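You operate a simulated robot arm through the tools that you are given. There is no shell and no other tool. Be economical: measure what you need, move in short steps, check, and stop when the job is done.

You run a simulated robot arm. Do the job below in one go: nothing can be reset, and whatever is moved stays where it is left.

## Task
Mark skis 62 and 57 out and lock the open bay.
Fine: both sliders at OUT, bar down, then the bolt shot; the other sliders and the skis stay.

The check looks at the end state, three seconds after you hand in, the way a careful person would. Anything else that was tipped, shoved, dropped, spilled or broken makes it a failure.

## Robot
A 7-joint arm with a two-finger parallel gripper, hanging from a carriage that runs on a rail from [-84.3, 0.1] to [143.7, -0.2] (x, y) and turns from -5.009 to 6.999 rad about z. Base frame: it is fixed where the carriage stands at the start and does not move with it; the origin is on the floor, on the carriage's upright axis, x ahead of it, y to its left, z up. Readings come in cm, rad, newtons and seconds.
It reaches about 90.6 cm from its shoulder. Its first joint turns from -2.897 to 2.897 rad. Places, roughly: brake lever [140, -60, 80]; left bolt [20, 40, 80]; left locking bar [-10, 50, 80]; orange ski [150, -25, 75]; purple ski [150, -50, 75]; right bolt [40, 40, 80]; right locking bar [110, 50, 110]; ski cart [140, -30, 40]; slider fifty-nine [40, 40, 110]; slider fifty-seven [40, 40, 120]; slider fifty-six [30, 40, 100]; slider sixty-five [40, 40, 100]; slider sixty-two [40, 40, 100]; slider twenty-nine [30, 40, 100]; slider twenty-seven [30, 40, 110]; slider twenty-six [30, 40, 120]. Payload 3.91 kg.
The TCP is the grasp point between the finger pads, 3 cm short of the fingertips. In the tool frame z runs along the fingers and y along their closing line. The gripper opens to 11 cm. The fingers are 2 cm wide and 1 cm thick; the gripper's body (4.8 by 11.2 cm) begins 5.5 cm behind the TCP.
Orientation is told as [roll, pitch, yaw] about the base's x, y, z axes, in that order, counted from this pose: with the fingers straight down and closing along the base's y, the tool's x points along the base's -x, its y along +y and its z along -z.

## Interface
- The arm moves only by the tool send_rows. Its argument "steps" is a list that holds one entry, the list of rows, each a list of 7 numbers: the shift along the tool's x, y, z in units of 40 mm (1.0 is 40 mm), then the turn, a rotation vector about the tool's x, y, z in units of 8 degrees (1.0 is 8 degrees), then the closure, from 0 (fully open) to 1 (shut). In form: [[[x, y, z, wx, wy, wz, grip], ...]]. A call has 1 to 12 rows; each row shifts and turns the commanded pose from where the row before left it, along the tool's axes as they then stand. A call with a number of a shift or a turn outside -1 to 1 is refused whole. Each row takes 0.2 s and may step no farther than 5 cm and 0.15 rad from the row before; otherwise, or with a gripper value out of range, the whole call is refused. A pose out of reach is approached as far as the arm can. The call stops where the force on the tool passes 90 N (or 10 N more than at its start, if that is more) or the arm is blocked; 0.2 s more then pass. Each finger travels about 10.8 cm/s and halts on what it meets, pressing with about 33 N; the grip force reading is that of the motor and also rises with nothing between the fingers. The clock runs only during rows and for 0.2 s after the last one: add rows that do not move to give the fingers time. It gives the time, the measured TCP pose, the force on the tool (base axes), the opening and the grip force at its end, in the units of the frame above (readings bear some noise), with the torque about the TCP (base axes, N m) and any sound that the robot's microphone picked up, and new pictures: "views" is both (left out), scene, wrist or none.
- Cameras (640 x 400 px; columns grow to the right, rows downward): "scene" is now at [20.73, 7.51, 163.2]; the picture's right is [1.00, -0.08, 0.00], its down [-0.06, -0.79, -0.61] and it looks along [0.05, 0.61, -0.79] (base axes); focal length 214 px, centre (320, 200). "wrist" rides on the gripper at [7.2, 1.7, -10.3] in the tool frame; the picture's right is [-0.23, 0.97, 0.00], its down [-0.76, -0.18, -0.62] and it looks along [-0.61, -0.14, 0.78] (tool axes); focal length 222 px, centre (320, 200).
- raise_lower(by): slides the trunk up (or, below 0, down) by that many cm; the arm and the scene camera ride with it, the base frame stays. It gives what a move gives, with no picture.
- steer(legs): drives the robot by 1 to 6 legs, each [ahead, left, turn to the left] in cm, cm and rad, along the robot's own axes; the way and the turn of a leg run together, so that a leg with both is an arc; at most 150 cm and 3.142 rad a leg. The arm and the cameras ride along, it lands a little off, and it stops where it bumps. It keeps to its track: a leg is cut to what the track allows. It gives what a move gives, and a new picture of the scene camera.
- pan_tilt(pan, tilt): turns the head with the scene camera to pan (to the left, within 2.705 rad either way) and tilt (down, from -0.506 to 1.204), counted from straight ahead of the robot. It gives what a move gives, and a new picture of the scene camera.
- measure_at(camera, pixels): for up to 12 pixels [column, row] of the newest picture of that camera ("zoom" is the newest enlarged one), the place [x, y, z] in the base frame of the surface seen there, good to about 0.3 cm. It takes no simulated time.
- zoom(camera, box): a new picture of the part [left, top, right, bottom] of that camera's present view, enlarged. It takes no simulated time.
- close_job(): hands the job in; it is judged then, once.

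Go step by step. Measure first, check grasps and placings, and put right what went wrong. The budget is 80 turns and 260 pictures, counting those below and the enlarged ones. Unless the task says otherwise, let go and move clear before handing in, and close with one line.

The tools are called after "Emit:" by a JSON object that holds its "method" and its "body". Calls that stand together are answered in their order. send_rows: Moves the arm, as the interface text tells. Its arguments: {"type":"object","properties":{"steps":{"type":"array","items":{"type":"array","items":{"type":"array","items":{"type":"number"}}}},"views":{"type":"string","enum":["both","scene","wrist","none"]}},"required":["steps"]} The other tools are called the same way: raise_lower (by) slides the trunk up or down; steer (legs) drives the base; pan_tilt (pan, tilt) turns the head that bears the scene camera; measure_at (camera, pixels) gives the place of the surface under pixels of a picture; zoom (camera, box) takes an enlarged picture of a part of a camera's view; close_job () hands the job in.

At the start:

```text
clock: 0.0
eef_pos: [34.73, 34.87, 138.19]
orientation: [0.001, 0.001, 0.0]
ft_force: [-0.1, 1.2, -0.5]
wrist_torque: [-0.01, 0.02, -0.02]
opening: 10.99
gripper_force: 0.0
trunk travel left (down, up): [-40.0, 18.0]
robot x, y, heading: [0.01, 0.18, 0.003]
head pan, tilt: [1.491, 0.909]
```

scene: 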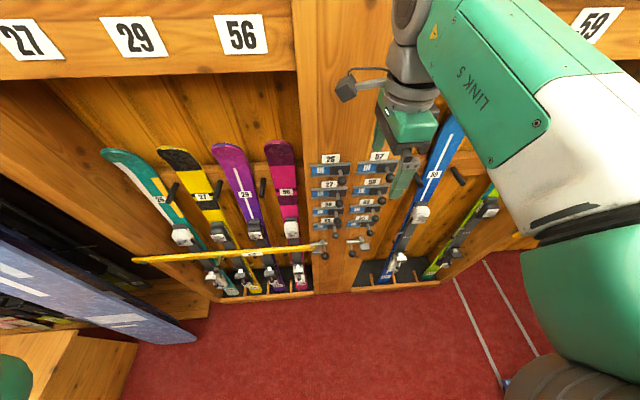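
wrist: 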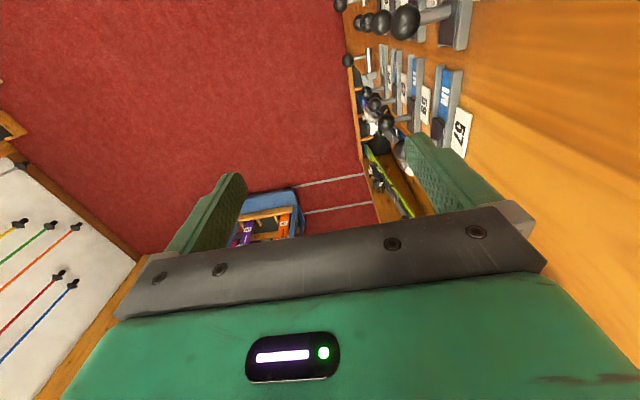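

The scene shows a slider panel around (350,195) and the yellow left bar apparently down at (230,253). I'll zoom in on the panel and the bay area.

Emit:
{"method": "zoom", "body": {"camera": "scene", "box": [300, 140, 420, 270]}}

Emit:
{"method": "zoom", "body": {"camera": "scene", "box": [340, 100, 540, 300]}}

```text
3.08 times, centred on (360, 205) of scene
```

zoom: 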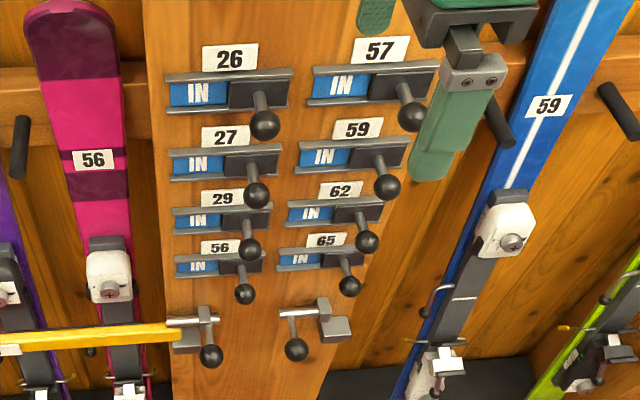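

```text
2.00 times, centred on (440, 200) of scene
```

zoom: 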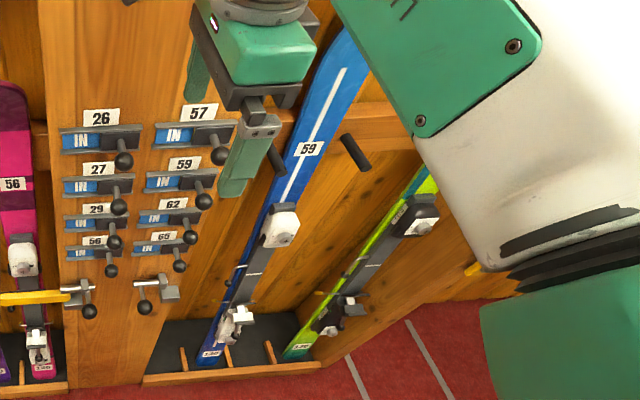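

Sliders all show IN with their blocks at the right, so moving a block left should reveal OUT. I'll re-zoom and measure knobs 57, 62 and the right bolt.

Emit:
{"method": "zoom", "body": {"camera": "scene", "box": [300, 140, 420, 270]}}

Emit:
{"method": "measure_at", "body": {"camera": "zoom", "pixels": [[410, 117], [367, 242], [385, 187], [349, 286], [256, 195], [249, 247], [264, 125], [296, 349], [332, 330], [291, 313], [210, 356], [260, 360]]}}

Emit:
{"method": "measure_at", "body": {"camera": "zoom", "pixels": [[315, 90], [432, 75], [384, 84], [292, 215], [380, 205], [323, 305], [200, 320], [180, 335], [150, 335], [372, 100], [345, 215], [400, 100]]}}

Emit:
{"method": "pan_tilt", "body": {"pan": 0.6, "tilt": 0.6}}

```text
3.08 times, centred on (360, 205) of scene
```

zoom: 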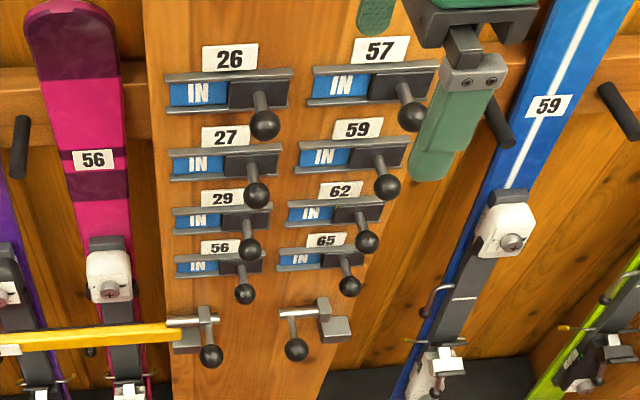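

```text
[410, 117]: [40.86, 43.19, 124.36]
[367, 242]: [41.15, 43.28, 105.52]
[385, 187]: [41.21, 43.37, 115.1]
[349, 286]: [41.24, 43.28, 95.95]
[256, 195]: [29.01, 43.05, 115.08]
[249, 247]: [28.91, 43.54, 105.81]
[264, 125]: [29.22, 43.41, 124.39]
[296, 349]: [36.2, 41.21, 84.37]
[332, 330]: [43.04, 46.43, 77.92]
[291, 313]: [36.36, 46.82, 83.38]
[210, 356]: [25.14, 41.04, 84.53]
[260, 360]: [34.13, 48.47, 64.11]
```

```text
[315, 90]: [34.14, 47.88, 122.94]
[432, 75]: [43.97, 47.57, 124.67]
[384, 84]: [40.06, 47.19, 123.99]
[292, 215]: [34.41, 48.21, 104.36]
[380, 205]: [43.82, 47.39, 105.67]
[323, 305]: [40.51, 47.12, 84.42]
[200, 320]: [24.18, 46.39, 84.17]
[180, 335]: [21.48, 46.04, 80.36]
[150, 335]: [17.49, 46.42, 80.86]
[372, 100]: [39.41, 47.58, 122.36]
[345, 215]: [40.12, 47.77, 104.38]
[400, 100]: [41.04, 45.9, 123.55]
```

```text
clock: 1.2
eef_pos: [34.6, 34.85, 138.29]
orientation: [-0.001, 0.0, -0.001]
ft_force: [-0.5, 0.6, 0.1]
wrist_torque: [0.0, -0.02, -0.01]
opening: 11.0
gripper_force: 0.1
trunk travel left (down, up): [-40.0, 18.0]
robot x, y, heading: [0.05, 0.3, 0.002]
head pan, tilt: [0.6, 0.6]
```

scene: 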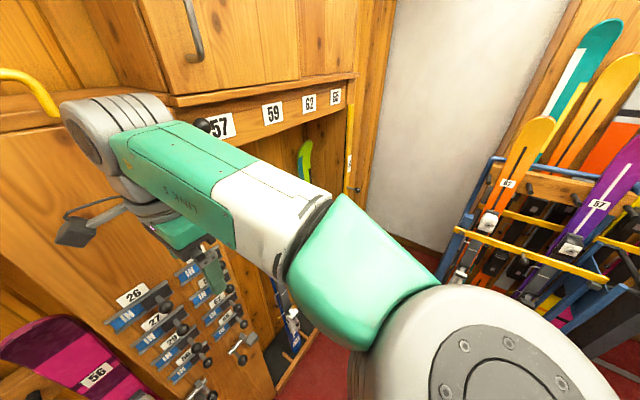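

The right bar stands upright at about (350,130) by the far post. I'll zoom and measure it.

Emit:
{"method": "zoom", "body": {"camera": "scene", "box": [290, 80, 410, 220]}}

Emit:
{"method": "measure_at", "body": {"camera": "scene", "pixels": [[351, 108], [350, 130], [349, 150], [347, 170], [346, 187], [354, 191], [352, 90]]}}

```text
2.86 times, centred on (350, 150) of scene
```

zoom: 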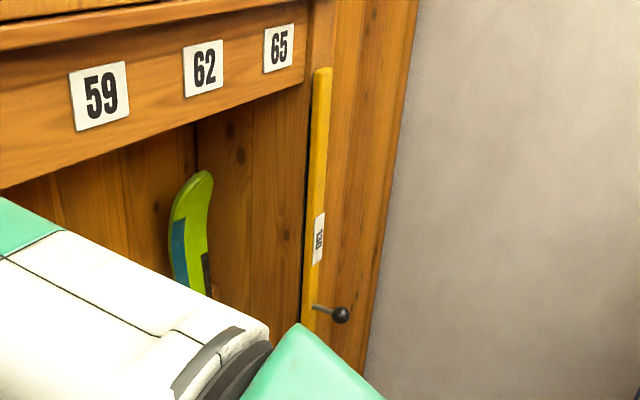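

```text
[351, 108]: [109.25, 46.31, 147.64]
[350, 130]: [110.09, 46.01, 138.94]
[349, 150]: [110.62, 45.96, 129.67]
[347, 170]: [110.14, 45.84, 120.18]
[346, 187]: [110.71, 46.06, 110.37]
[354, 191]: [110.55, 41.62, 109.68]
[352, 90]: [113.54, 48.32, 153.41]
```

The right bar is upright at x≈110, with its knob at (110.5,41.6,110) and pivot probably near z≈80. First the sliders: I'll pitch the gripper to point at the wall (+y), one axis at a time.

Emit:
{"method": "send_rows", "body": {"steps": [[[0, 0, 0, -1, 0, 0, 0], [0, 0, 0, -1, 0, 0, 0], [0, 0, 0, -1, 0, 0, 0], [0, 0, 0, -1, 0, 0, 0], [0, 0, 0, -1, 0, 0, 0], [0, 0, 0, -1, 0, 0, 0], [0, 0, 0, -1, 0, 0, 0], [0, 0, 0, -1, 0, 0, 0], [0, 0, 0, -1, 0, 0, 0], [0, 0, 0, -1, 0, 0, 0], [0, 0, 0, -1, 0, 0, 0], [0, 0, 0, -0.25, 0, 0, 0]]], "views": "none"}}

Emit:
{"method": "pan_tilt", "body": {"pan": 1.3, "tilt": 0.8}}

```text
clock: 3.8
eef_pos: [34.69, 34.95, 138.32]
orientation: [1.572, 0.0, 0.0]
ft_force: [-0.2, -0.1, -0.6]
wrist_torque: [-0.06, 0.04, -0.02]
opening: 11.0
gripper_force: 0.2
trunk travel left (down, up): [-40.0, 18.0]
robot x, y, heading: [-0.07, -0.1, -0.004]
head pan, tilt: [0.6, 0.6]
```

```text
clock: 4.9
eef_pos: [34.66, 34.88, 138.25]
orientation: [1.571, 0.0, 0.0]
ft_force: [0.0, 0.0, 0.9]
wrist_torque: [-0.03, 0.02, 0.01]
opening: 11.01
gripper_force: 0.0
trunk travel left (down, up): [-40.0, 18.0]
robot x, y, heading: [0.28, 0.19, 0.003]
head pan, tilt: [1.3, 0.799]
```

scene: 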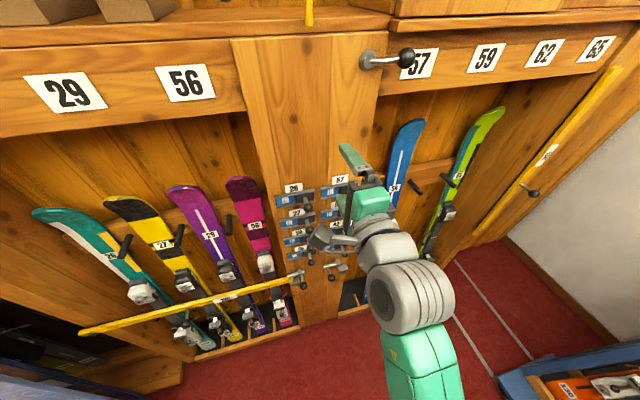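

The gripper now points at the wall with clear space. A protruding knob at (405,55) must be avoided, so I'll measure it and the bar's length, and turn the closing line to horizontal.

Emit:
{"method": "measure_at", "body": {"camera": "scene", "pixels": [[406, 56], [368, 60], [617, 72], [547, 155], [532, 192], [500, 205], [478, 238], [310, 12], [415, 185], [448, 190]]}}

Emit:
{"method": "zoom", "body": {"camera": "scene", "box": [420, 50, 640, 270]}}

Emit:
{"method": "send_rows", "body": {"steps": [[[0, 0, 0, 0, 0, 1, 0.3], [0, 0, 0, 0, 0, 1, 0.6], [0, 0, 0, 0, 0, 1, 0.6], [0, 0, 0, 0, 0, 1, 0.6], [0, 0, 0, 0, 0, 1, 0.6], [0, 0, 0, 0, 0, 1, 0.6], [0, 0, 0, 0, 0, 1, 0.6], [0, 0, 0, 0, 0, 1, 0.6], [0, 0, 0, 0, 0, 1, 0.6], [0, 0, 0, 0, 0, 1, 0.6], [0, 0, 0, 0, 0, 1, 0.6], [0, 0, 0, 0, 0, 0.25, 0.6]]]}}

```text
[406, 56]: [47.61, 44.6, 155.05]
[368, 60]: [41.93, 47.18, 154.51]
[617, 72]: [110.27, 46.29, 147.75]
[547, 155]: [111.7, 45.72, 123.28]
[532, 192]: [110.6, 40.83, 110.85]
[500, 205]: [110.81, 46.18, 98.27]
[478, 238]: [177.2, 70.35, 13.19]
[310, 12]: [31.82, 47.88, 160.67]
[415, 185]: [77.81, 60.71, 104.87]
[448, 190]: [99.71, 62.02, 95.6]
```

```text
1.82 times, centred on (530, 160) of scene
```

zoom: 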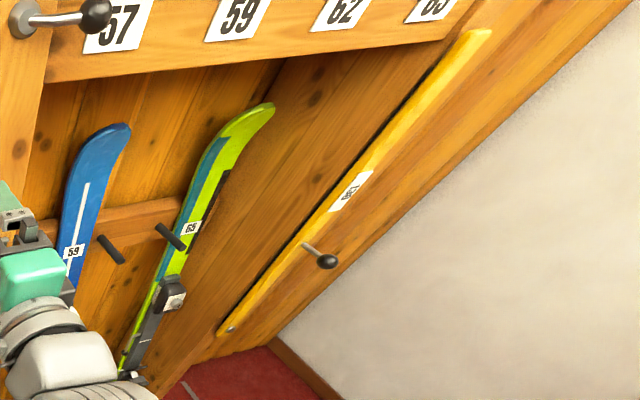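

```text
clock: 7.5
eef_pos: [34.63, 34.96, 138.22]
orientation: [-1.624, 1.57, 3.088]
ft_force: [-0.3, 0.4, 0.2]
wrist_torque: [0.0, 0.0, -0.01]
opening: 4.39
gripper_force: 0.0
trunk travel left (down, up): [-40.0, 18.0]
robot x, y, heading: [0.06, -0.03, 0.0]
head pan, tilt: [1.3, 0.799]
```

scene: 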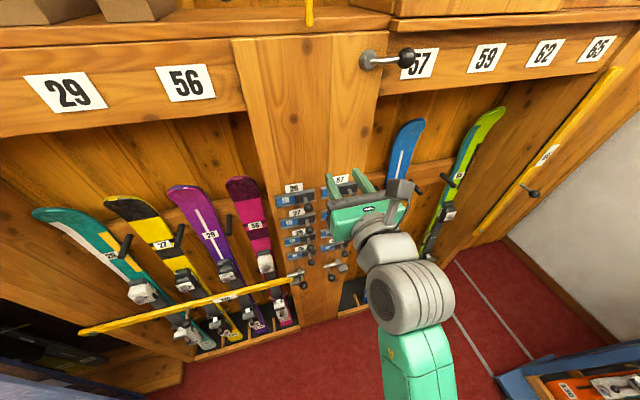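
wrist: 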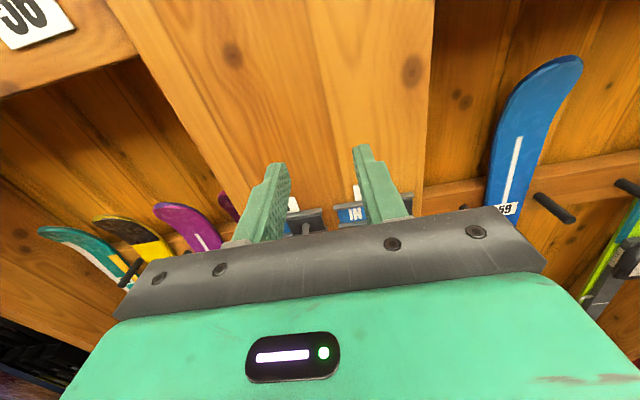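

Closing line is horizontal now (tool x=up, y=+X, z=+Y). I'll move in front of knob 57, whose centre should be about (41.3,44,123.6).

Emit:
{"method": "send_rows", "body": {"steps": [[[-0.9125, 0.417, 0, 0, 0, 0, 0.6], [-0.9125, 0.417, 0, 0, 0, 0, 0.6], [-0.9125, 0.417, 0, 0, 0, 0, 0.6], [-0.9125, 0.417, 0, 0, 0, 0, 0.6], [0, 0, 0.25, 0, 0, 0, 0.6]]]}}

Emit:
{"method": "zoom", "body": {"camera": "wrist", "box": [200, 100, 440, 250]}}

```text
clock: 8.7
eef_pos: [41.47, 36.0, 123.62]
orientation: [2.958, 1.569, 1.387]
ft_force: [0.4, 0.4, 0.8]
wrist_torque: [0.0, 0.0, 0.01]
opening: 4.41
gripper_force: 0.0
trunk travel left (down, up): [-40.0, 18.0]
robot x, y, heading: [0.05, 0.1, 0.0]
head pan, tilt: [1.3, 0.799]
```

scene: 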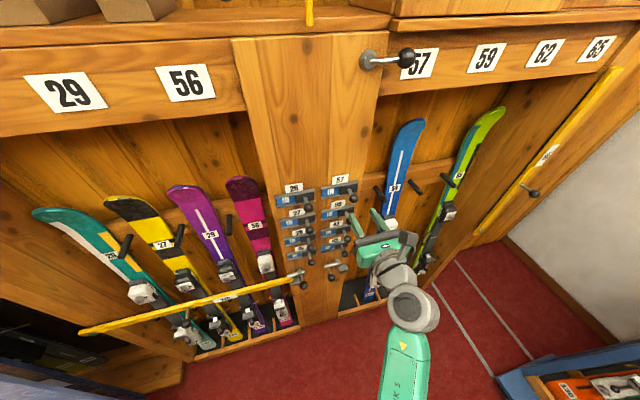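
wrist: 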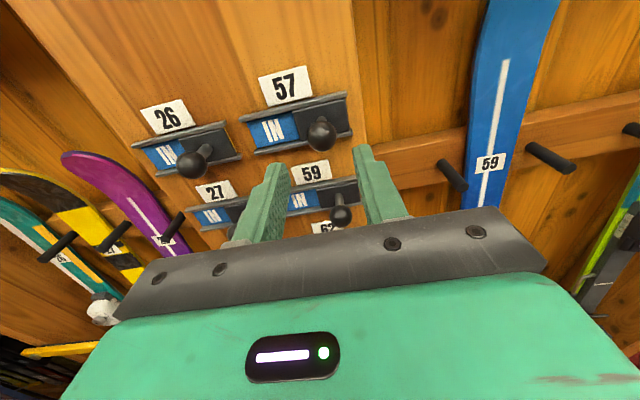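

```text
2.67 times, centred on (320, 175) of wrist
```

zoom: 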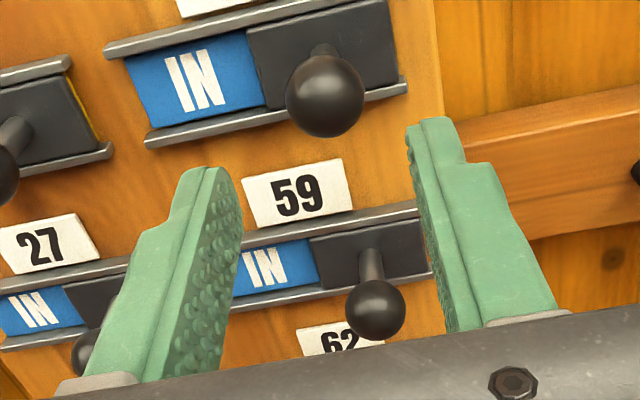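

The wrist view shows knob 57 between the fingers in x. I'll measure it and knob 59 from here to pin down the height.

Emit:
{"method": "measure_at", "body": {"camera": "zoom", "pixels": [[325, 95], [325, 58], [325, 130], [290, 95], [360, 95], [325, 48], [280, 70], [345, 315], [378, 305], [375, 262]]}}

```text
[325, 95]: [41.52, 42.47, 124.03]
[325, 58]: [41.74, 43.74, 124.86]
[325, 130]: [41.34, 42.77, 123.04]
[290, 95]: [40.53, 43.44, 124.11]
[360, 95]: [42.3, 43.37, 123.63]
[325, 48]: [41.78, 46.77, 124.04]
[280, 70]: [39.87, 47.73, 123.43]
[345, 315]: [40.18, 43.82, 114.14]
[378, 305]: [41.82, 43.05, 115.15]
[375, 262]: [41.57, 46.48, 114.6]
```

Ball centre is about (41.5,43.5,123.7) and the block face is at y≈47. I'll advance 7 cm and close on it.

Emit:
{"method": "send_rows", "body": {"steps": [[[0, 0, 0.6, 0, 0, 0, 0.6], [0, 0, 0.6, 0, 0, 0, 0.6], [0, 0, 0.53, 0, 0, 0, 0.6], [0, 0, 0, 0, 0, 0, 1], [0, 0, 0, 0, 0, 0, 1], [0, 0, 0, 0, 0, 0, 1]]]}}

```text
clock: 10.1
eef_pos: [41.39, 42.94, 123.64]
orientation: [2.901, 1.569, 1.33]
ft_force: [0.5, 1.0, 2.0]
wrist_torque: [0.08, 0.01, -0.03]
opening: 2.52
gripper_force: 44.9
trunk travel left (down, up): [-40.0, 18.0]
robot x, y, heading: [0.35, 0.09, 0.001]
head pan, tilt: [1.3, 0.799]
```

scene: 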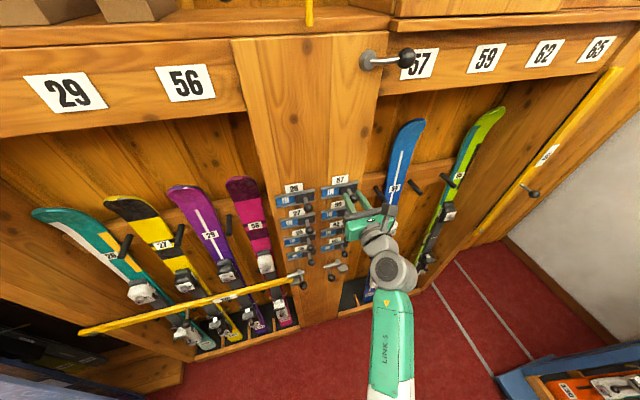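
wrist: 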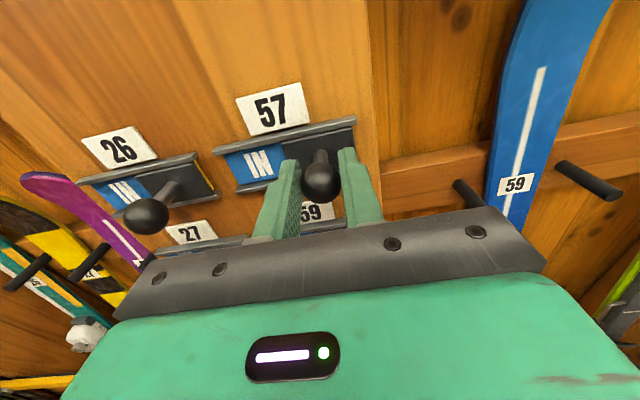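

The knob is gripped (opening 2.5 cm). Now slide toward −x about 4.5 cm in small steps.

Emit:
{"method": "send_rows", "body": {"steps": [[[0, -0.2, 0, 0, 0, 0, 1], [0, -0.2, 0, 0, 0, 0, 1], [0, -0.2, 0, 0, 0, 0, 1], [0, -0.2, 0, 0, 0, 0, 1], [0, -0.2, 0, 0, 0, 0, 1], [0, 0, 0, 0, 0, 0, 1]]], "views": "wrist"}}

Emit:
{"method": "zoom", "body": {"camera": "wrist", "box": [180, 70, 420, 220]}}

```text
clock: 11.5
eef_pos: [37.25, 42.97, 123.8]
orientation: [3.092, 1.567, 1.524]
ft_force: [-1.0, 7.1, 9.9]
wrist_torque: [-0.08, -0.03, 0.15]
opening: 2.56
gripper_force: 45.0
trunk travel left (down, up): [-40.0, 18.0]
robot x, y, heading: [0.26, 0.24, 0.001]
head pan, tilt: [1.3, 0.799]
```

wrist: 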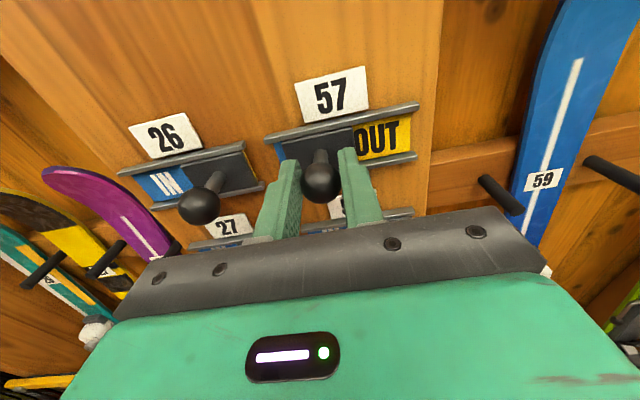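

```text
2.67 times, centred on (300, 145) of wrist
```

zoom: 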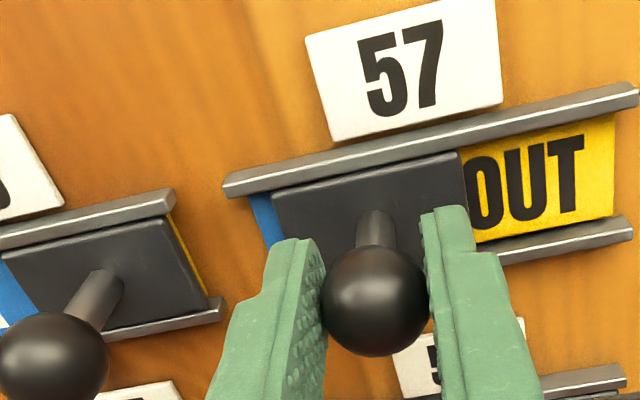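

OUT is showing with a sliver of blue left. I'll nudge a bit more until it stops.

Emit:
{"method": "send_rows", "body": {"steps": [[[0, -0.08, 0, 0, 0, 0, 1], [0, -0.08, 0, 0, 0, 0, 1], [0, 0, 0, 0, 0, 0, 1]]], "views": "none"}}

Emit:
{"method": "zoom", "body": {"camera": "wrist", "box": [180, 70, 420, 220]}}

```text
clock: 12.3
eef_pos: [36.65, 42.83, 123.68]
orientation: [-3.119, 1.569, 1.594]
ft_force: [-0.3, 6.5, 9.4]
wrist_torque: [0.46, 0.0, -0.03]
opening: 2.55
gripper_force: 44.9
trunk travel left (down, up): [-40.0, 18.0]
robot x, y, heading: [0.11, -0.39, -0.001]
head pan, tilt: [1.3, 0.799]
```

```text
2.67 times, centred on (300, 145) of wrist
```

zoom: 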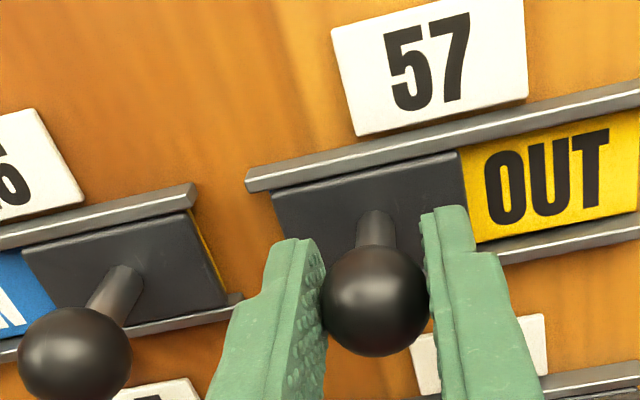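

Slider 57 is fully at OUT. Release, back off, and go to slider 62 (centre about (41.5,43.5,104.9)).

Emit:
{"method": "send_rows", "body": {"steps": [[[0, 0, 0, 0, 0, 0, 0.6], [0, 0, 0, 0, 0, 0, 0.6], [0, 0, -0.6, 0, 0, 0, 0.6], [0, 0, -0.6, 0, 0, 0, 0.6], [0, 0, -0.5, 0, 0, 0, 0.6], [-0.94, 0.244, 0, 0, 0, 0, 0.6], [-0.94, 0.244, 0, 0, 0, 0, 0.6], [-0.94, 0.244, 0, 0, 0, 0, 0.6], [-0.94, 0.244, 0, 0, 0, 0, 0.6], [-0.94, 0.244, 0, 0, 0, 0, 0.6], [0, 0, 0, 0, 0, 0, 0.6]]], "views": "wrist"}}

Emit:
{"method": "zoom", "body": {"camera": "wrist", "box": [200, 60, 440, 210]}}

```text
clock: 14.7
eef_pos: [41.42, 35.77, 104.59]
orientation: [2.361, 1.57, 0.792]
ft_force: [-0.8, -0.3, -0.5]
wrist_torque: [0.01, 0.01, 0.01]
opening: 4.43
gripper_force: 0.1
trunk travel left (down, up): [-40.0, 18.0]
robot x, y, heading: [0.07, -0.46, 0.003]
head pan, tilt: [1.3, 0.799]
```

wrist: 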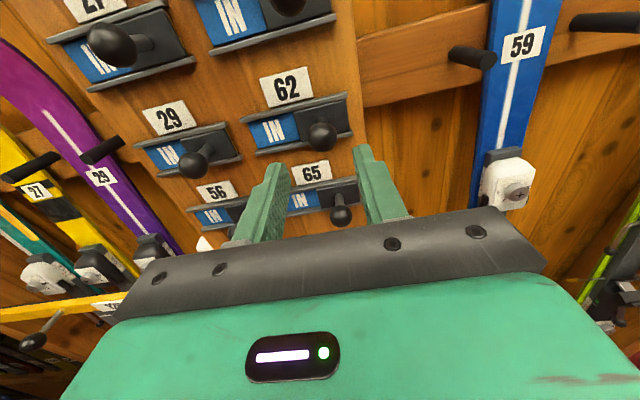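

```text
2.67 times, centred on (320, 135) of wrist
```

zoom: 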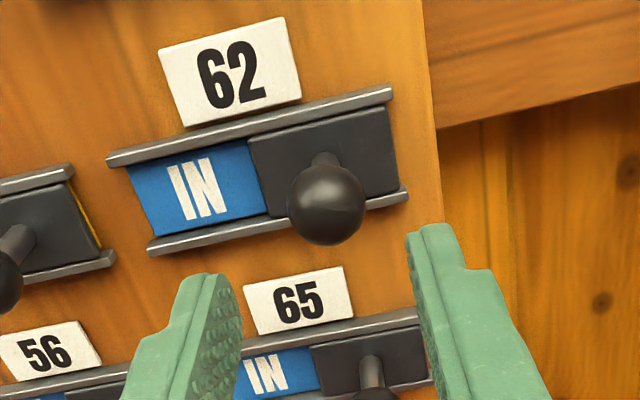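

Same geometry as before, aligned with 62. Advance, grip and slide.

Emit:
{"method": "send_rows", "body": {"steps": [[[0, 0, 0.6, 0, 0, 0, 0.6], [0, 0, 0.6, 0, 0, 0, 0.6], [0, 0, 0.6, 0, 0, 0, 0.6], [0, 0, 0, 0, 0, 0, 1], [0, 0, 0, 0, 0, 0, 1], [0, 0, 0, 0, 0, 0, 1]]], "views": "wrist"}}

Emit:
{"method": "send_rows", "body": {"steps": [[[0, -0.2, 0, 0, 0, 0, 1], [0, -0.2, 0, 0, 0, 0, 1], [0, -0.2, 0, 0, 0, 0, 1], [0, -0.2, 0, 0, 0, 0, 1], [0, -0.2, 0, 0, 0, 0, 1], [0, -0.1, 0, 0, 0, 0, 1], [0, -0.08, 0, 0, 0, 0, 1], [0, 0, 0, 0, 0, 0, 1]]], "views": "none"}}

Emit:
{"method": "zoom", "body": {"camera": "wrist", "box": [180, 70, 420, 220]}}

```text
clock: 16.1
eef_pos: [41.48, 43.16, 104.77]
orientation: [3.09, 1.57, 1.522]
ft_force: [-2.2, 2.3, 4.6]
wrist_torque: [-0.04, 0.01, 0.03]
opening: 2.59
gripper_force: 45.3
trunk travel left (down, up): [-40.0, 18.0]
robot x, y, heading: [0.21, -0.44, 0.001]
head pan, tilt: [1.3, 0.799]
```

wrist: 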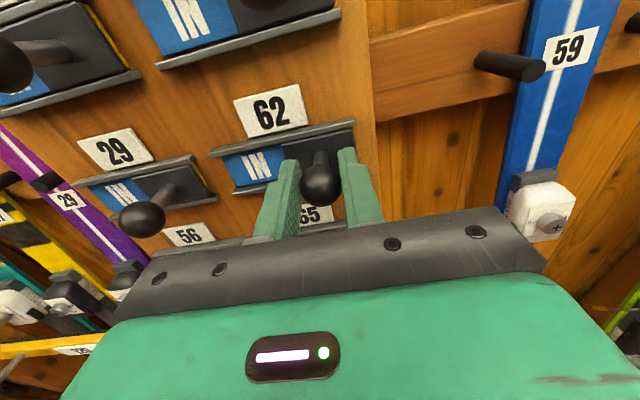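

```text
clock: 17.9
eef_pos: [36.84, 43.24, 104.73]
orientation: [-0.21, 1.571, -1.781]
ft_force: [0.9, 3.6, -9.8]
wrist_torque: [-0.42, -0.08, -0.01]
opening: 2.57
gripper_force: 45.1
trunk travel left (down, up): [-40.0, 18.0]
robot x, y, heading: [-0.18, -0.04, -0.002]
head pan, tilt: [1.3, 0.799]
```

```text
2.67 times, centred on (300, 145) of wrist
```

zoom: 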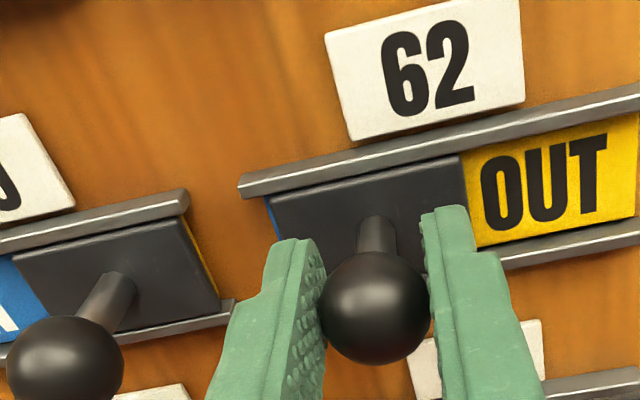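

Nearly fully over; a little more push, then release, back off and check with both views.

Emit:
{"method": "send_rows", "body": {"steps": [[[0, -0.07, 0, 0, 0, 0, 1], [0, 0, 0, 0, 0, 0, 1], [0, 0, 0, 0, 0, 0, 0.6], [0, 0, 0, 0, 0, 0, 0.6], [0, 0, -0.6, 0, 0, 0, 0.6], [0, 0, -0.6, 0, 0, 0, 0.6], [0, 0, -0.6, 0, 0, 0, 0.6], [0, 0, -0.6, 0, 0, 0, 0.6], [0, 0, -0.6, 0, 0, 0, 0.6], [0, 0, 0, 0, 0, 0, 0.6]]]}}

Emit:
{"method": "zoom", "body": {"camera": "wrist", "box": [200, 60, 440, 210]}}

Emit:
{"method": "zoom", "body": {"camera": "scene", "box": [260, 170, 380, 300]}}

```text
clock: 20.1
eef_pos: [36.67, 31.04, 104.7]
orientation: [-2.883, 1.57, 1.831]
ft_force: [0.6, -0.3, 0.2]
wrist_torque: [-0.02, -0.02, -0.01]
opening: 4.39
gripper_force: 0.1
trunk travel left (down, up): [-40.0, 18.0]
robot x, y, heading: [0.15, -0.33, 0.001]
head pan, tilt: [1.3, 0.799]
```

scene: 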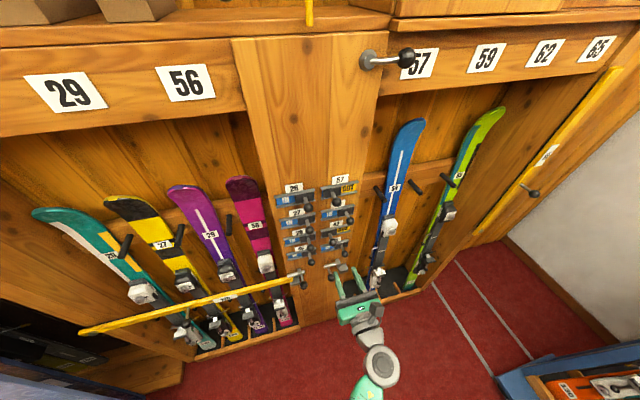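
wrist: 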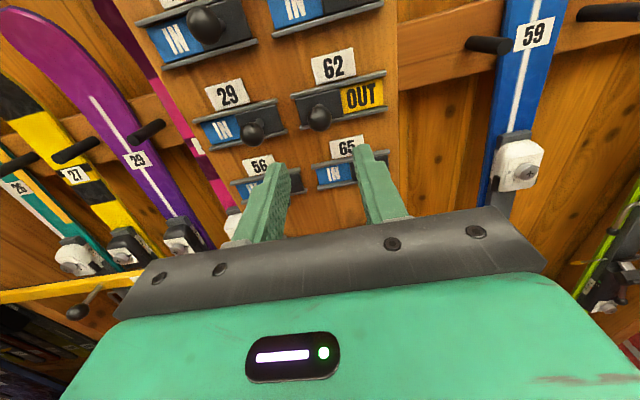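

```text
2.67 times, centred on (320, 135) of wrist
```

zoom: 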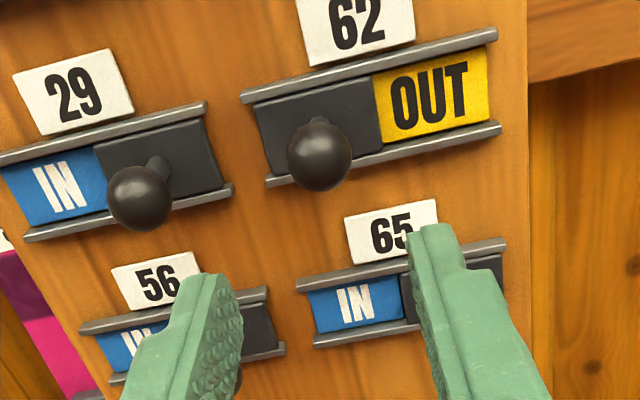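

```text
3.08 times, centred on (320, 235) of scene
```

zoom: 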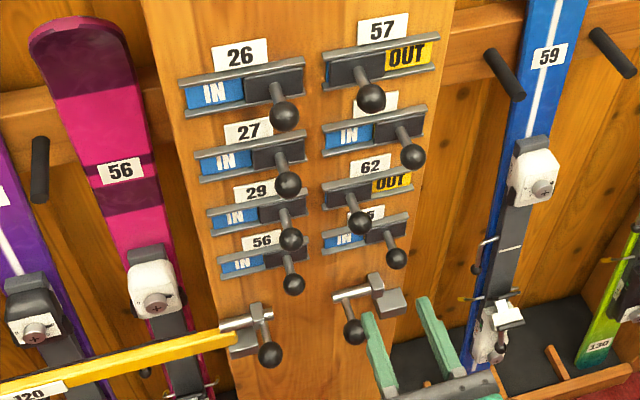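

Both sliders read OUT. Now a closer look at the right bolt and keeper around (335,265) with measurements.

Emit:
{"method": "zoom", "body": {"camera": "scene", "box": [280, 250, 360, 300]}}

Emit:
{"method": "zoom", "body": {"camera": "scene", "box": [440, 140, 600, 260]}}

Emit:
{"method": "measure_at", "body": {"camera": "zoom", "pixels": [[370, 205], [190, 365], [147, 397], [260, 300], [295, 185]]}}

```text
8.00 times, centred on (320, 275) of scene
```

zoom: 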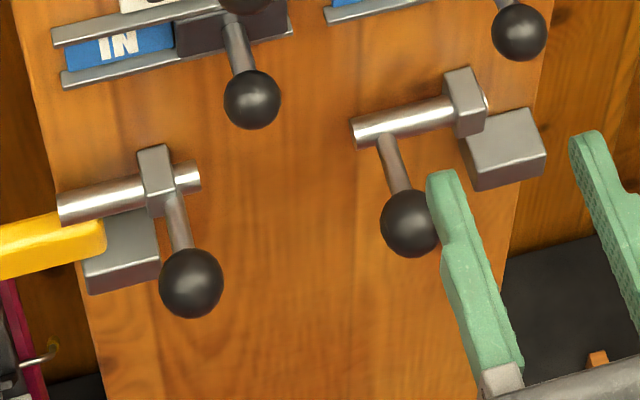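

```text
3.33 times, centred on (520, 200) of scene
```

zoom: 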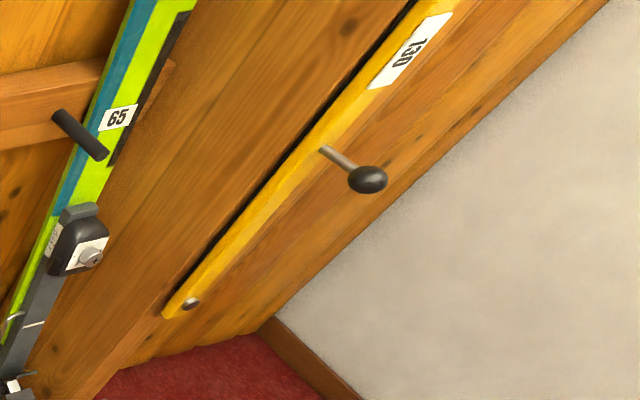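

```text
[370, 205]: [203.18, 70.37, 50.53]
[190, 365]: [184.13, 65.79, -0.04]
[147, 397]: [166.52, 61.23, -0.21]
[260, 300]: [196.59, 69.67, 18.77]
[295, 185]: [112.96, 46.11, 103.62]
```

The bar's pivot pin shows at (190,303) of this zoom; measure it and the knob.

Emit:
{"method": "measure_at", "body": {"camera": "zoom", "pixels": [[190, 303], [185, 290], [368, 180], [365, 170], [325, 152], [260, 225]]}}

Emit:
{"method": "measure_at", "body": {"camera": "scene", "pixels": [[331, 277], [338, 263], [345, 266], [617, 69], [606, 88]]}}

```text
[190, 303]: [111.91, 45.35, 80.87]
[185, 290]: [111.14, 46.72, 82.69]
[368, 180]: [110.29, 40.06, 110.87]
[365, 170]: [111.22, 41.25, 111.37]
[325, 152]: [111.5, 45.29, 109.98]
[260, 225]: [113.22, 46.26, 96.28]
```

```text
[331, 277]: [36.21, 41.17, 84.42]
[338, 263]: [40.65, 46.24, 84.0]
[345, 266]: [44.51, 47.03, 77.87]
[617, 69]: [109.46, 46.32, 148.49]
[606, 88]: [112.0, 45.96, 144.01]
```

Pivot ≈(111.5,46,81), knob ≈(111,41,110.5), so the lever radius is about 29.5 cm. I'll drive 60 cm along the rail, keeping the gripper at y=31 clear of everything.

Emit:
{"method": "steer", "body": {"legs": [[60, 0, 0]]}}

Emit:
{"method": "raise_lower", "body": {"by": -15}}

Emit:
{"method": "pan_tilt", "body": {"pan": 1.1, "tilt": 0.8}}

```text
clock: 23.4
eef_pos: [96.04, 31.02, 104.72]
orientation: [-2.607, 1.571, 2.111]
ft_force: [-0.4, -0.2, 0.3]
wrist_torque: [0.02, 0.0, 0.01]
opening: 4.41
gripper_force: 0.1
trunk travel left (down, up): [-40.0, 18.0]
robot x, y, heading: [59.35, -0.31, 0.005]
head pan, tilt: [1.3, 0.799]
```

scene: 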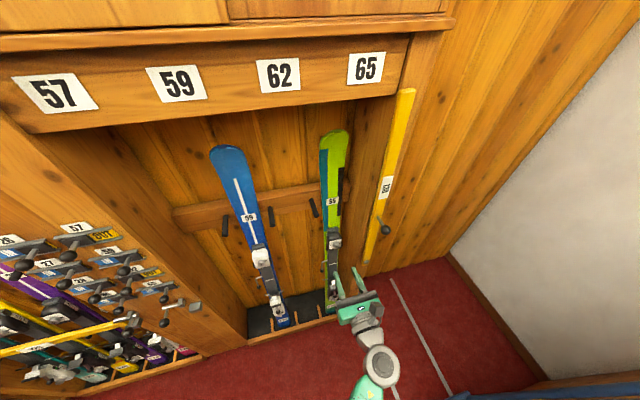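

```text
clock: 25.2
eef_pos: [96.13, 31.11, 89.82]
orientation: [-2.846, 1.571, 1.869]
ft_force: [0.7, -0.9, -0.6]
wrist_torque: [0.01, 0.02, -0.02]
opening: 4.41
gripper_force: 0.1
trunk travel left (down, up): [-25.0, 33.0]
robot x, y, heading: [59.58, -0.15, 0.004]
head pan, tilt: [1.3, 0.799]
```

```text
clock: 25.9
eef_pos: [96.12, 31.11, 89.72]
orientation: [-2.829, 1.57, 1.89]
ft_force: [0.3, -0.9, 0.5]
wrist_torque: [0.0, 0.02, -0.01]
opening: 4.42
gripper_force: 0.0
trunk travel left (down, up): [-25.0, 33.0]
robot x, y, heading: [59.33, -0.26, 0.006]
head pan, tilt: [1.1, 0.799]
```

scene: 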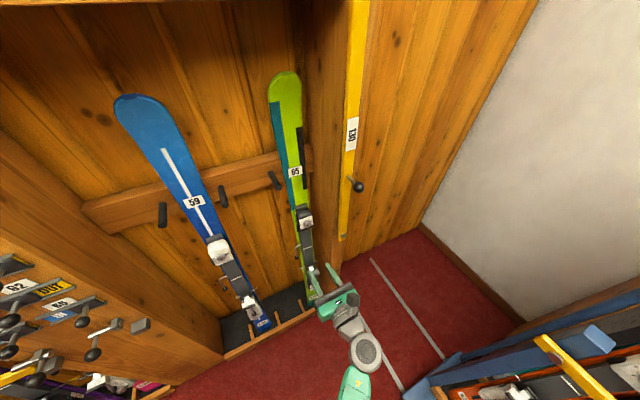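

Measure the bar knob from the new viewpoint at (358,186).

Emit:
{"method": "measure_at", "body": {"camera": "scene", "pixels": [[358, 186], [362, 187], [350, 180], [343, 237], [340, 215], [353, 120]]}}

Emit:
{"method": "send_rows", "body": {"steps": [[[0.86, 0.62, 0, 0, 0, 0, 0.6], [0.86, 0.62, 0, 0, 0, 0, 0.6], [0.86, 0.62, 0, 0, 0, 0, 0.6], [0.86, 0.62, 0, 0, 0, 0, 0.6], [0.86, 0.62, 0, 0, 0, 0, 0.6], [0.86, 0.62, 0, 0, 0, 0, 0.6], [0, 0, 0, 0, 0, 0, 0.6]]]}}

Emit:
{"method": "zoom", "body": {"camera": "wrist", "box": [200, 60, 440, 210]}}

```text
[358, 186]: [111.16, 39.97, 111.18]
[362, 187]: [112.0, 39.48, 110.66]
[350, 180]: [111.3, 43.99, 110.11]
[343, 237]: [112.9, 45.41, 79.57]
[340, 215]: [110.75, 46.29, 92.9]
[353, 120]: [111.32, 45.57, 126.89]
```

```text
clock: 27.5
eef_pos: [111.1, 31.42, 110.5]
orientation: [-2.265, 1.571, 2.453]
ft_force: [0.3, 0.0, -0.5]
wrist_torque: [0.0, 0.0, 0.01]
opening: 4.39
gripper_force: 0.0
trunk travel left (down, up): [-25.0, 33.0]
robot x, y, heading: [59.55, -0.4, 0.004]
head pan, tilt: [1.1, 0.799]
```

scene: 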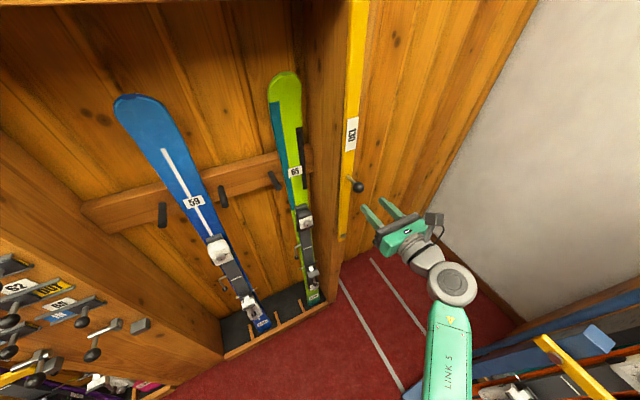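
wrist: 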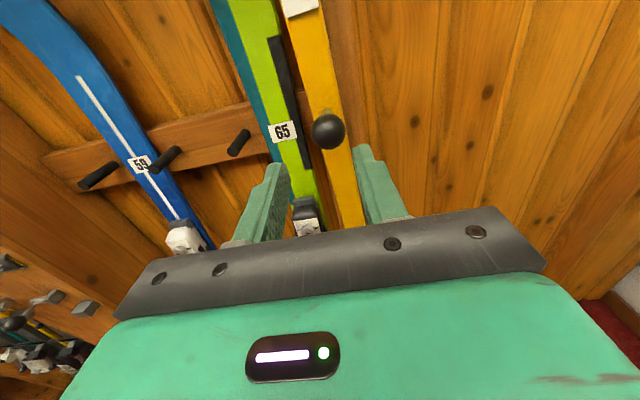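

```text
2.67 times, centred on (320, 135) of wrist
```

zoom: 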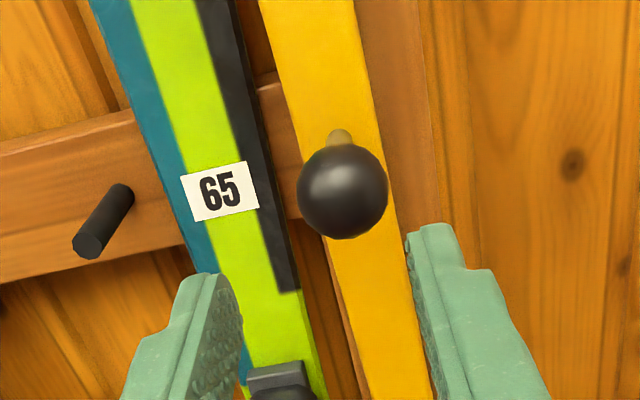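

Emit:
{"method": "measure_at", "body": {"camera": "zoom", "pixels": [[342, 190], [300, 190], [385, 190], [342, 235], [342, 150], [335, 250]]}}

```text
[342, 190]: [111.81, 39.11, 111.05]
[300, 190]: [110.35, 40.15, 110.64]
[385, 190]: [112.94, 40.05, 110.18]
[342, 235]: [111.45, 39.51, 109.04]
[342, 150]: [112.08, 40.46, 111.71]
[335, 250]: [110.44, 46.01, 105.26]
```

Ball centre ≈(111.6,40.4,110.4). Advance 9.2 cm and close.

Emit:
{"method": "send_rows", "body": {"steps": [[[0, 0.12, 0.6, 0, 0, 0, 0.6], [0, 0, 0.6, 0, 0, 0, 0.6], [0, 0, 0.6, 0, 0, 0, 0.6], [0, 0, 0.5, 0, 0, 0, 0.6], [0, 0, 0, 0, 0, 0, 1], [0, 0, 0, 0, 0, 0, 1], [0, 0, 0, 0, 0, 0, 1]]], "views": "wrist"}}

```text
clock: 29.1
eef_pos: [111.61, 40.44, 110.49]
orientation: [1.99, 1.571, 0.423]
ft_force: [2.4, -0.2, 0.0]
wrist_torque: [0.12, -0.17, -0.25]
opening: 3.14
gripper_force: 45.3
trunk travel left (down, up): [-25.0, 33.0]
robot x, y, heading: [59.22, 0.21, 0.003]
head pan, tilt: [1.1, 0.799]
```

wrist: 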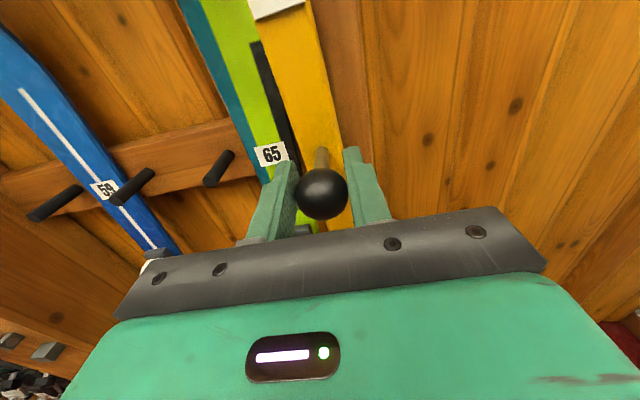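

The ball is held (3.1 cm). Start the arc toward −x/down about the pivot; first 20°.

Emit:
{"method": "send_rows", "body": {"steps": [[[-0.028, -0.643, 0, 0, 0, 0, 1], [-0.084, -0.638, 0, 0, 0, 0, 1], [-0.139, -0.628, 0, 0, 0, 0, 1], [-0.193, -0.614, 0, 0, 0, 0, 1], [0, 0, 0, 0, 0, 0, 1]]]}}

```text
clock: 30.3
eef_pos: [101.3, 40.54, 108.69]
orientation: [-1.653, 1.57, 3.067]
ft_force: [1.5, 0.6, -2.0]
wrist_torque: [0.04, -0.18, -0.03]
opening: 3.12
gripper_force: 45.0
trunk travel left (down, up): [-25.0, 33.0]
robot x, y, heading: [59.59, -0.52, 0.001]
head pan, tilt: [1.1, 0.799]
```

scene: 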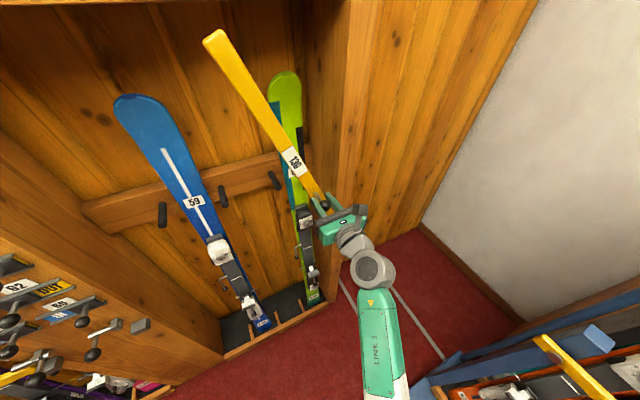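
wrist: 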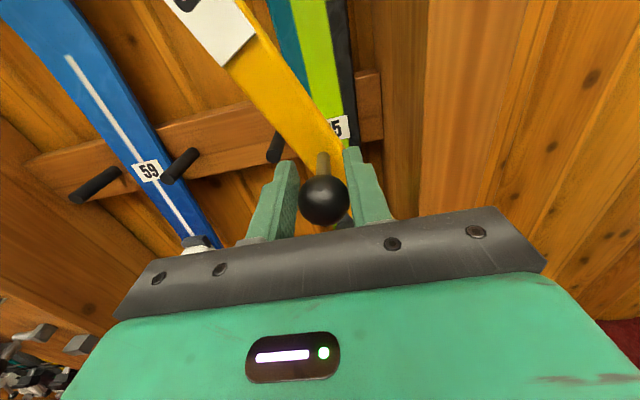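

The bar follows smoothly at low force. Continue from 20° to 75°.

Emit:
{"method": "send_rows", "body": {"steps": [[[-0.246, -0.595, 0, 0, 0, 0, 1], [-0.297, -0.571, 0, 0, 0, 0, 1], [-0.346, -0.543, 0, 0, 0, 0, 1], [-0.392, -0.511, 0, 0, 0, 0, 1], [-0.435, -0.474, 0, 0, 0, 0, 1], [-0.474, -0.435, 0, 0, 0, 0, 1], [-0.511, -0.392, 0, 0, 0, 0, 1], [-0.543, -0.346, 0, 0, 0, 0, 1], [-0.571, -0.297, 0, 0, 0, 0, 1], [-0.595, -0.246, 0, 0, 0, 0, 1], [-0.614, -0.193, 0, 0, 0, 0, 1], [0, 0, 0, 0, 0, 0, 1]]]}}

```text
clock: 32.9
eef_pos: [82.71, 40.51, 88.42]
orientation: [-2.892, 1.571, 1.821]
ft_force: [0.4, 0.4, -0.1]
wrist_torque: [0.04, -0.01, -0.03]
opening: 0.02
gripper_force: 37.6
trunk travel left (down, up): [-25.0, 33.0]
robot x, y, heading: [59.53, 0.09, 0.004]
head pan, tilt: [1.1, 0.799]
```

scene: 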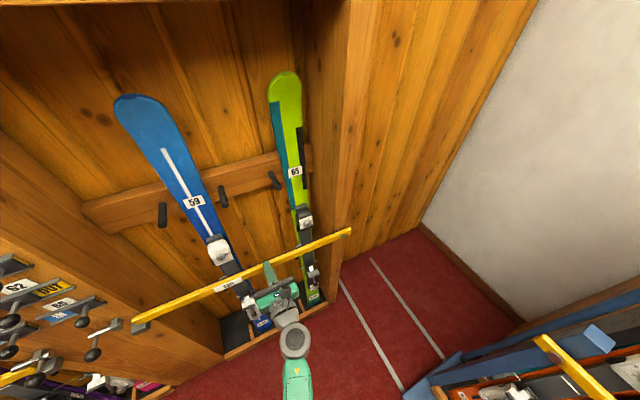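
wrist: 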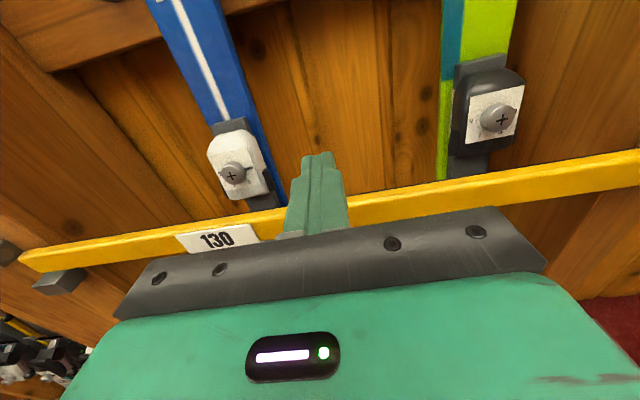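

The knob slipped out near the end and the bar dropped on its own; it now spans to the keeper at (137,322). Zoom in to see whether it's seated.

Emit:
{"method": "zoom", "body": {"camera": "scene", "box": [60, 280, 200, 368]}}

Emit:
{"method": "measure_at", "body": {"camera": "scene", "pixels": [[140, 318], [200, 295], [240, 278], [310, 250], [345, 233], [140, 326]]}}

Emit:
{"method": "zoom", "body": {"camera": "scene", "box": [190, 210, 370, 340]}}

```text
4.55 times, centred on (130, 324) of scene
```

zoom: 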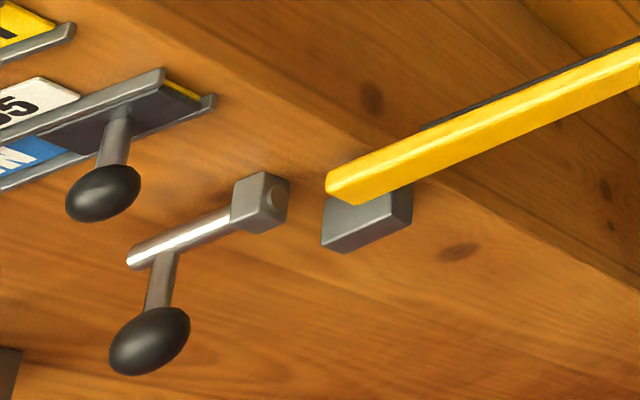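

```text
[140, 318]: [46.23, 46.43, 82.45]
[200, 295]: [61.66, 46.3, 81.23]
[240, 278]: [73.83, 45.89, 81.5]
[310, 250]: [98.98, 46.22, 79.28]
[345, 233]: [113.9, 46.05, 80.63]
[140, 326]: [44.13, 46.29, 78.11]
```

```text
3.08 times, centred on (280, 275) of scene
```

zoom: 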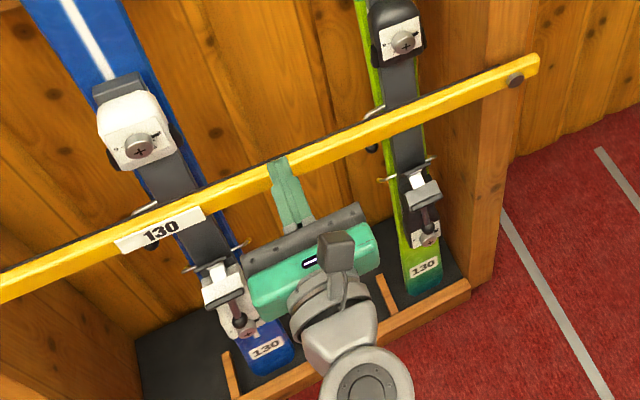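

The bar lies level on the keeper and the skis are undisturbed. Back the gripper off and drive back −46 cm to face the bolt.

Emit:
{"method": "send_rows", "body": {"steps": [[[0, 0, -0.8, 0, 0, 0, 1], [0, 0, -0.8, 0, 0, 0, 1], [0, 0, -0.8, 0, 0, 0, 0.6], [0, 0, 0, 0, 0, 0, 0.6]]], "views": "none"}}

Emit:
{"method": "steer", "body": {"legs": [[-46, 0, 0]]}}

Emit:
{"method": "zoom", "body": {"camera": "wrist", "box": [160, 50, 480, 250]}}

```text
clock: 33.9
eef_pos: [82.96, 30.74, 88.69]
orientation: [-2.405, 1.572, 2.312]
ft_force: [0.6, -0.6, -0.6]
wrist_torque: [0.0, 0.04, -0.04]
opening: 4.39
gripper_force: 0.0
trunk travel left (down, up): [-25.0, 33.0]
robot x, y, heading: [59.68, -0.41, -0.0]
head pan, tilt: [1.1, 0.799]
```

```text
clock: 36.7
eef_pos: [37.05, 30.87, 88.59]
orientation: [-2.514, 1.57, 2.21]
ft_force: [-0.7, 0.2, 0.2]
wrist_torque: [0.01, -0.01, 0.02]
opening: 4.39
gripper_force: 0.0
trunk travel left (down, up): [-25.0, 33.0]
robot x, y, heading: [13.47, -0.24, 0.004]
head pan, tilt: [1.1, 0.799]
```

scene: 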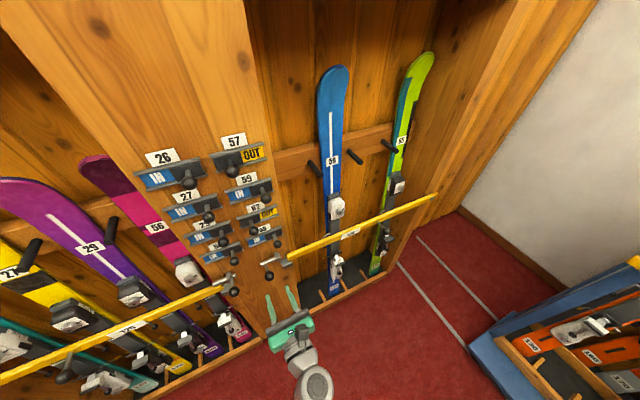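

```text
2.00 times, centred on (320, 150) of wrist
```

zoom: 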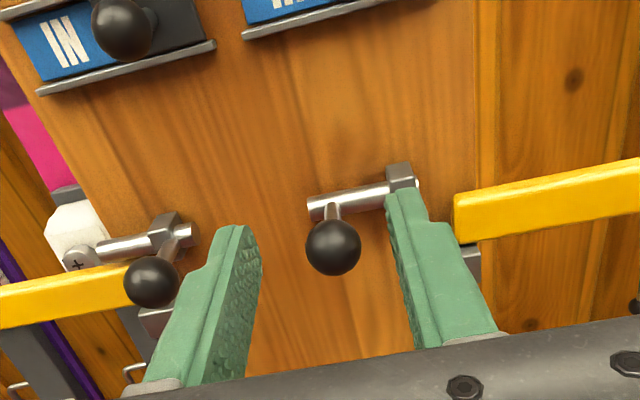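

Emit:
{"method": "measure_at", "body": {"camera": "zoom", "pixels": [[333, 247], [310, 250], [357, 247], [333, 222], [333, 273], [333, 210], [400, 178], [463, 215], [152, 282], [175, 255], [345, 200], [110, 250]]}}

```text
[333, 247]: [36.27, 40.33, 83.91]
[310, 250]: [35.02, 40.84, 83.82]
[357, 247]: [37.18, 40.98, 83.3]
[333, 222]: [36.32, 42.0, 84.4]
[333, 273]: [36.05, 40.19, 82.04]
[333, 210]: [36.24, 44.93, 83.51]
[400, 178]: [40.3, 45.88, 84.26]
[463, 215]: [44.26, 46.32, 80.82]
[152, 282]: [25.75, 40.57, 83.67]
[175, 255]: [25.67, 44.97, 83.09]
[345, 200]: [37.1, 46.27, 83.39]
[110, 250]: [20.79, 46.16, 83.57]
```

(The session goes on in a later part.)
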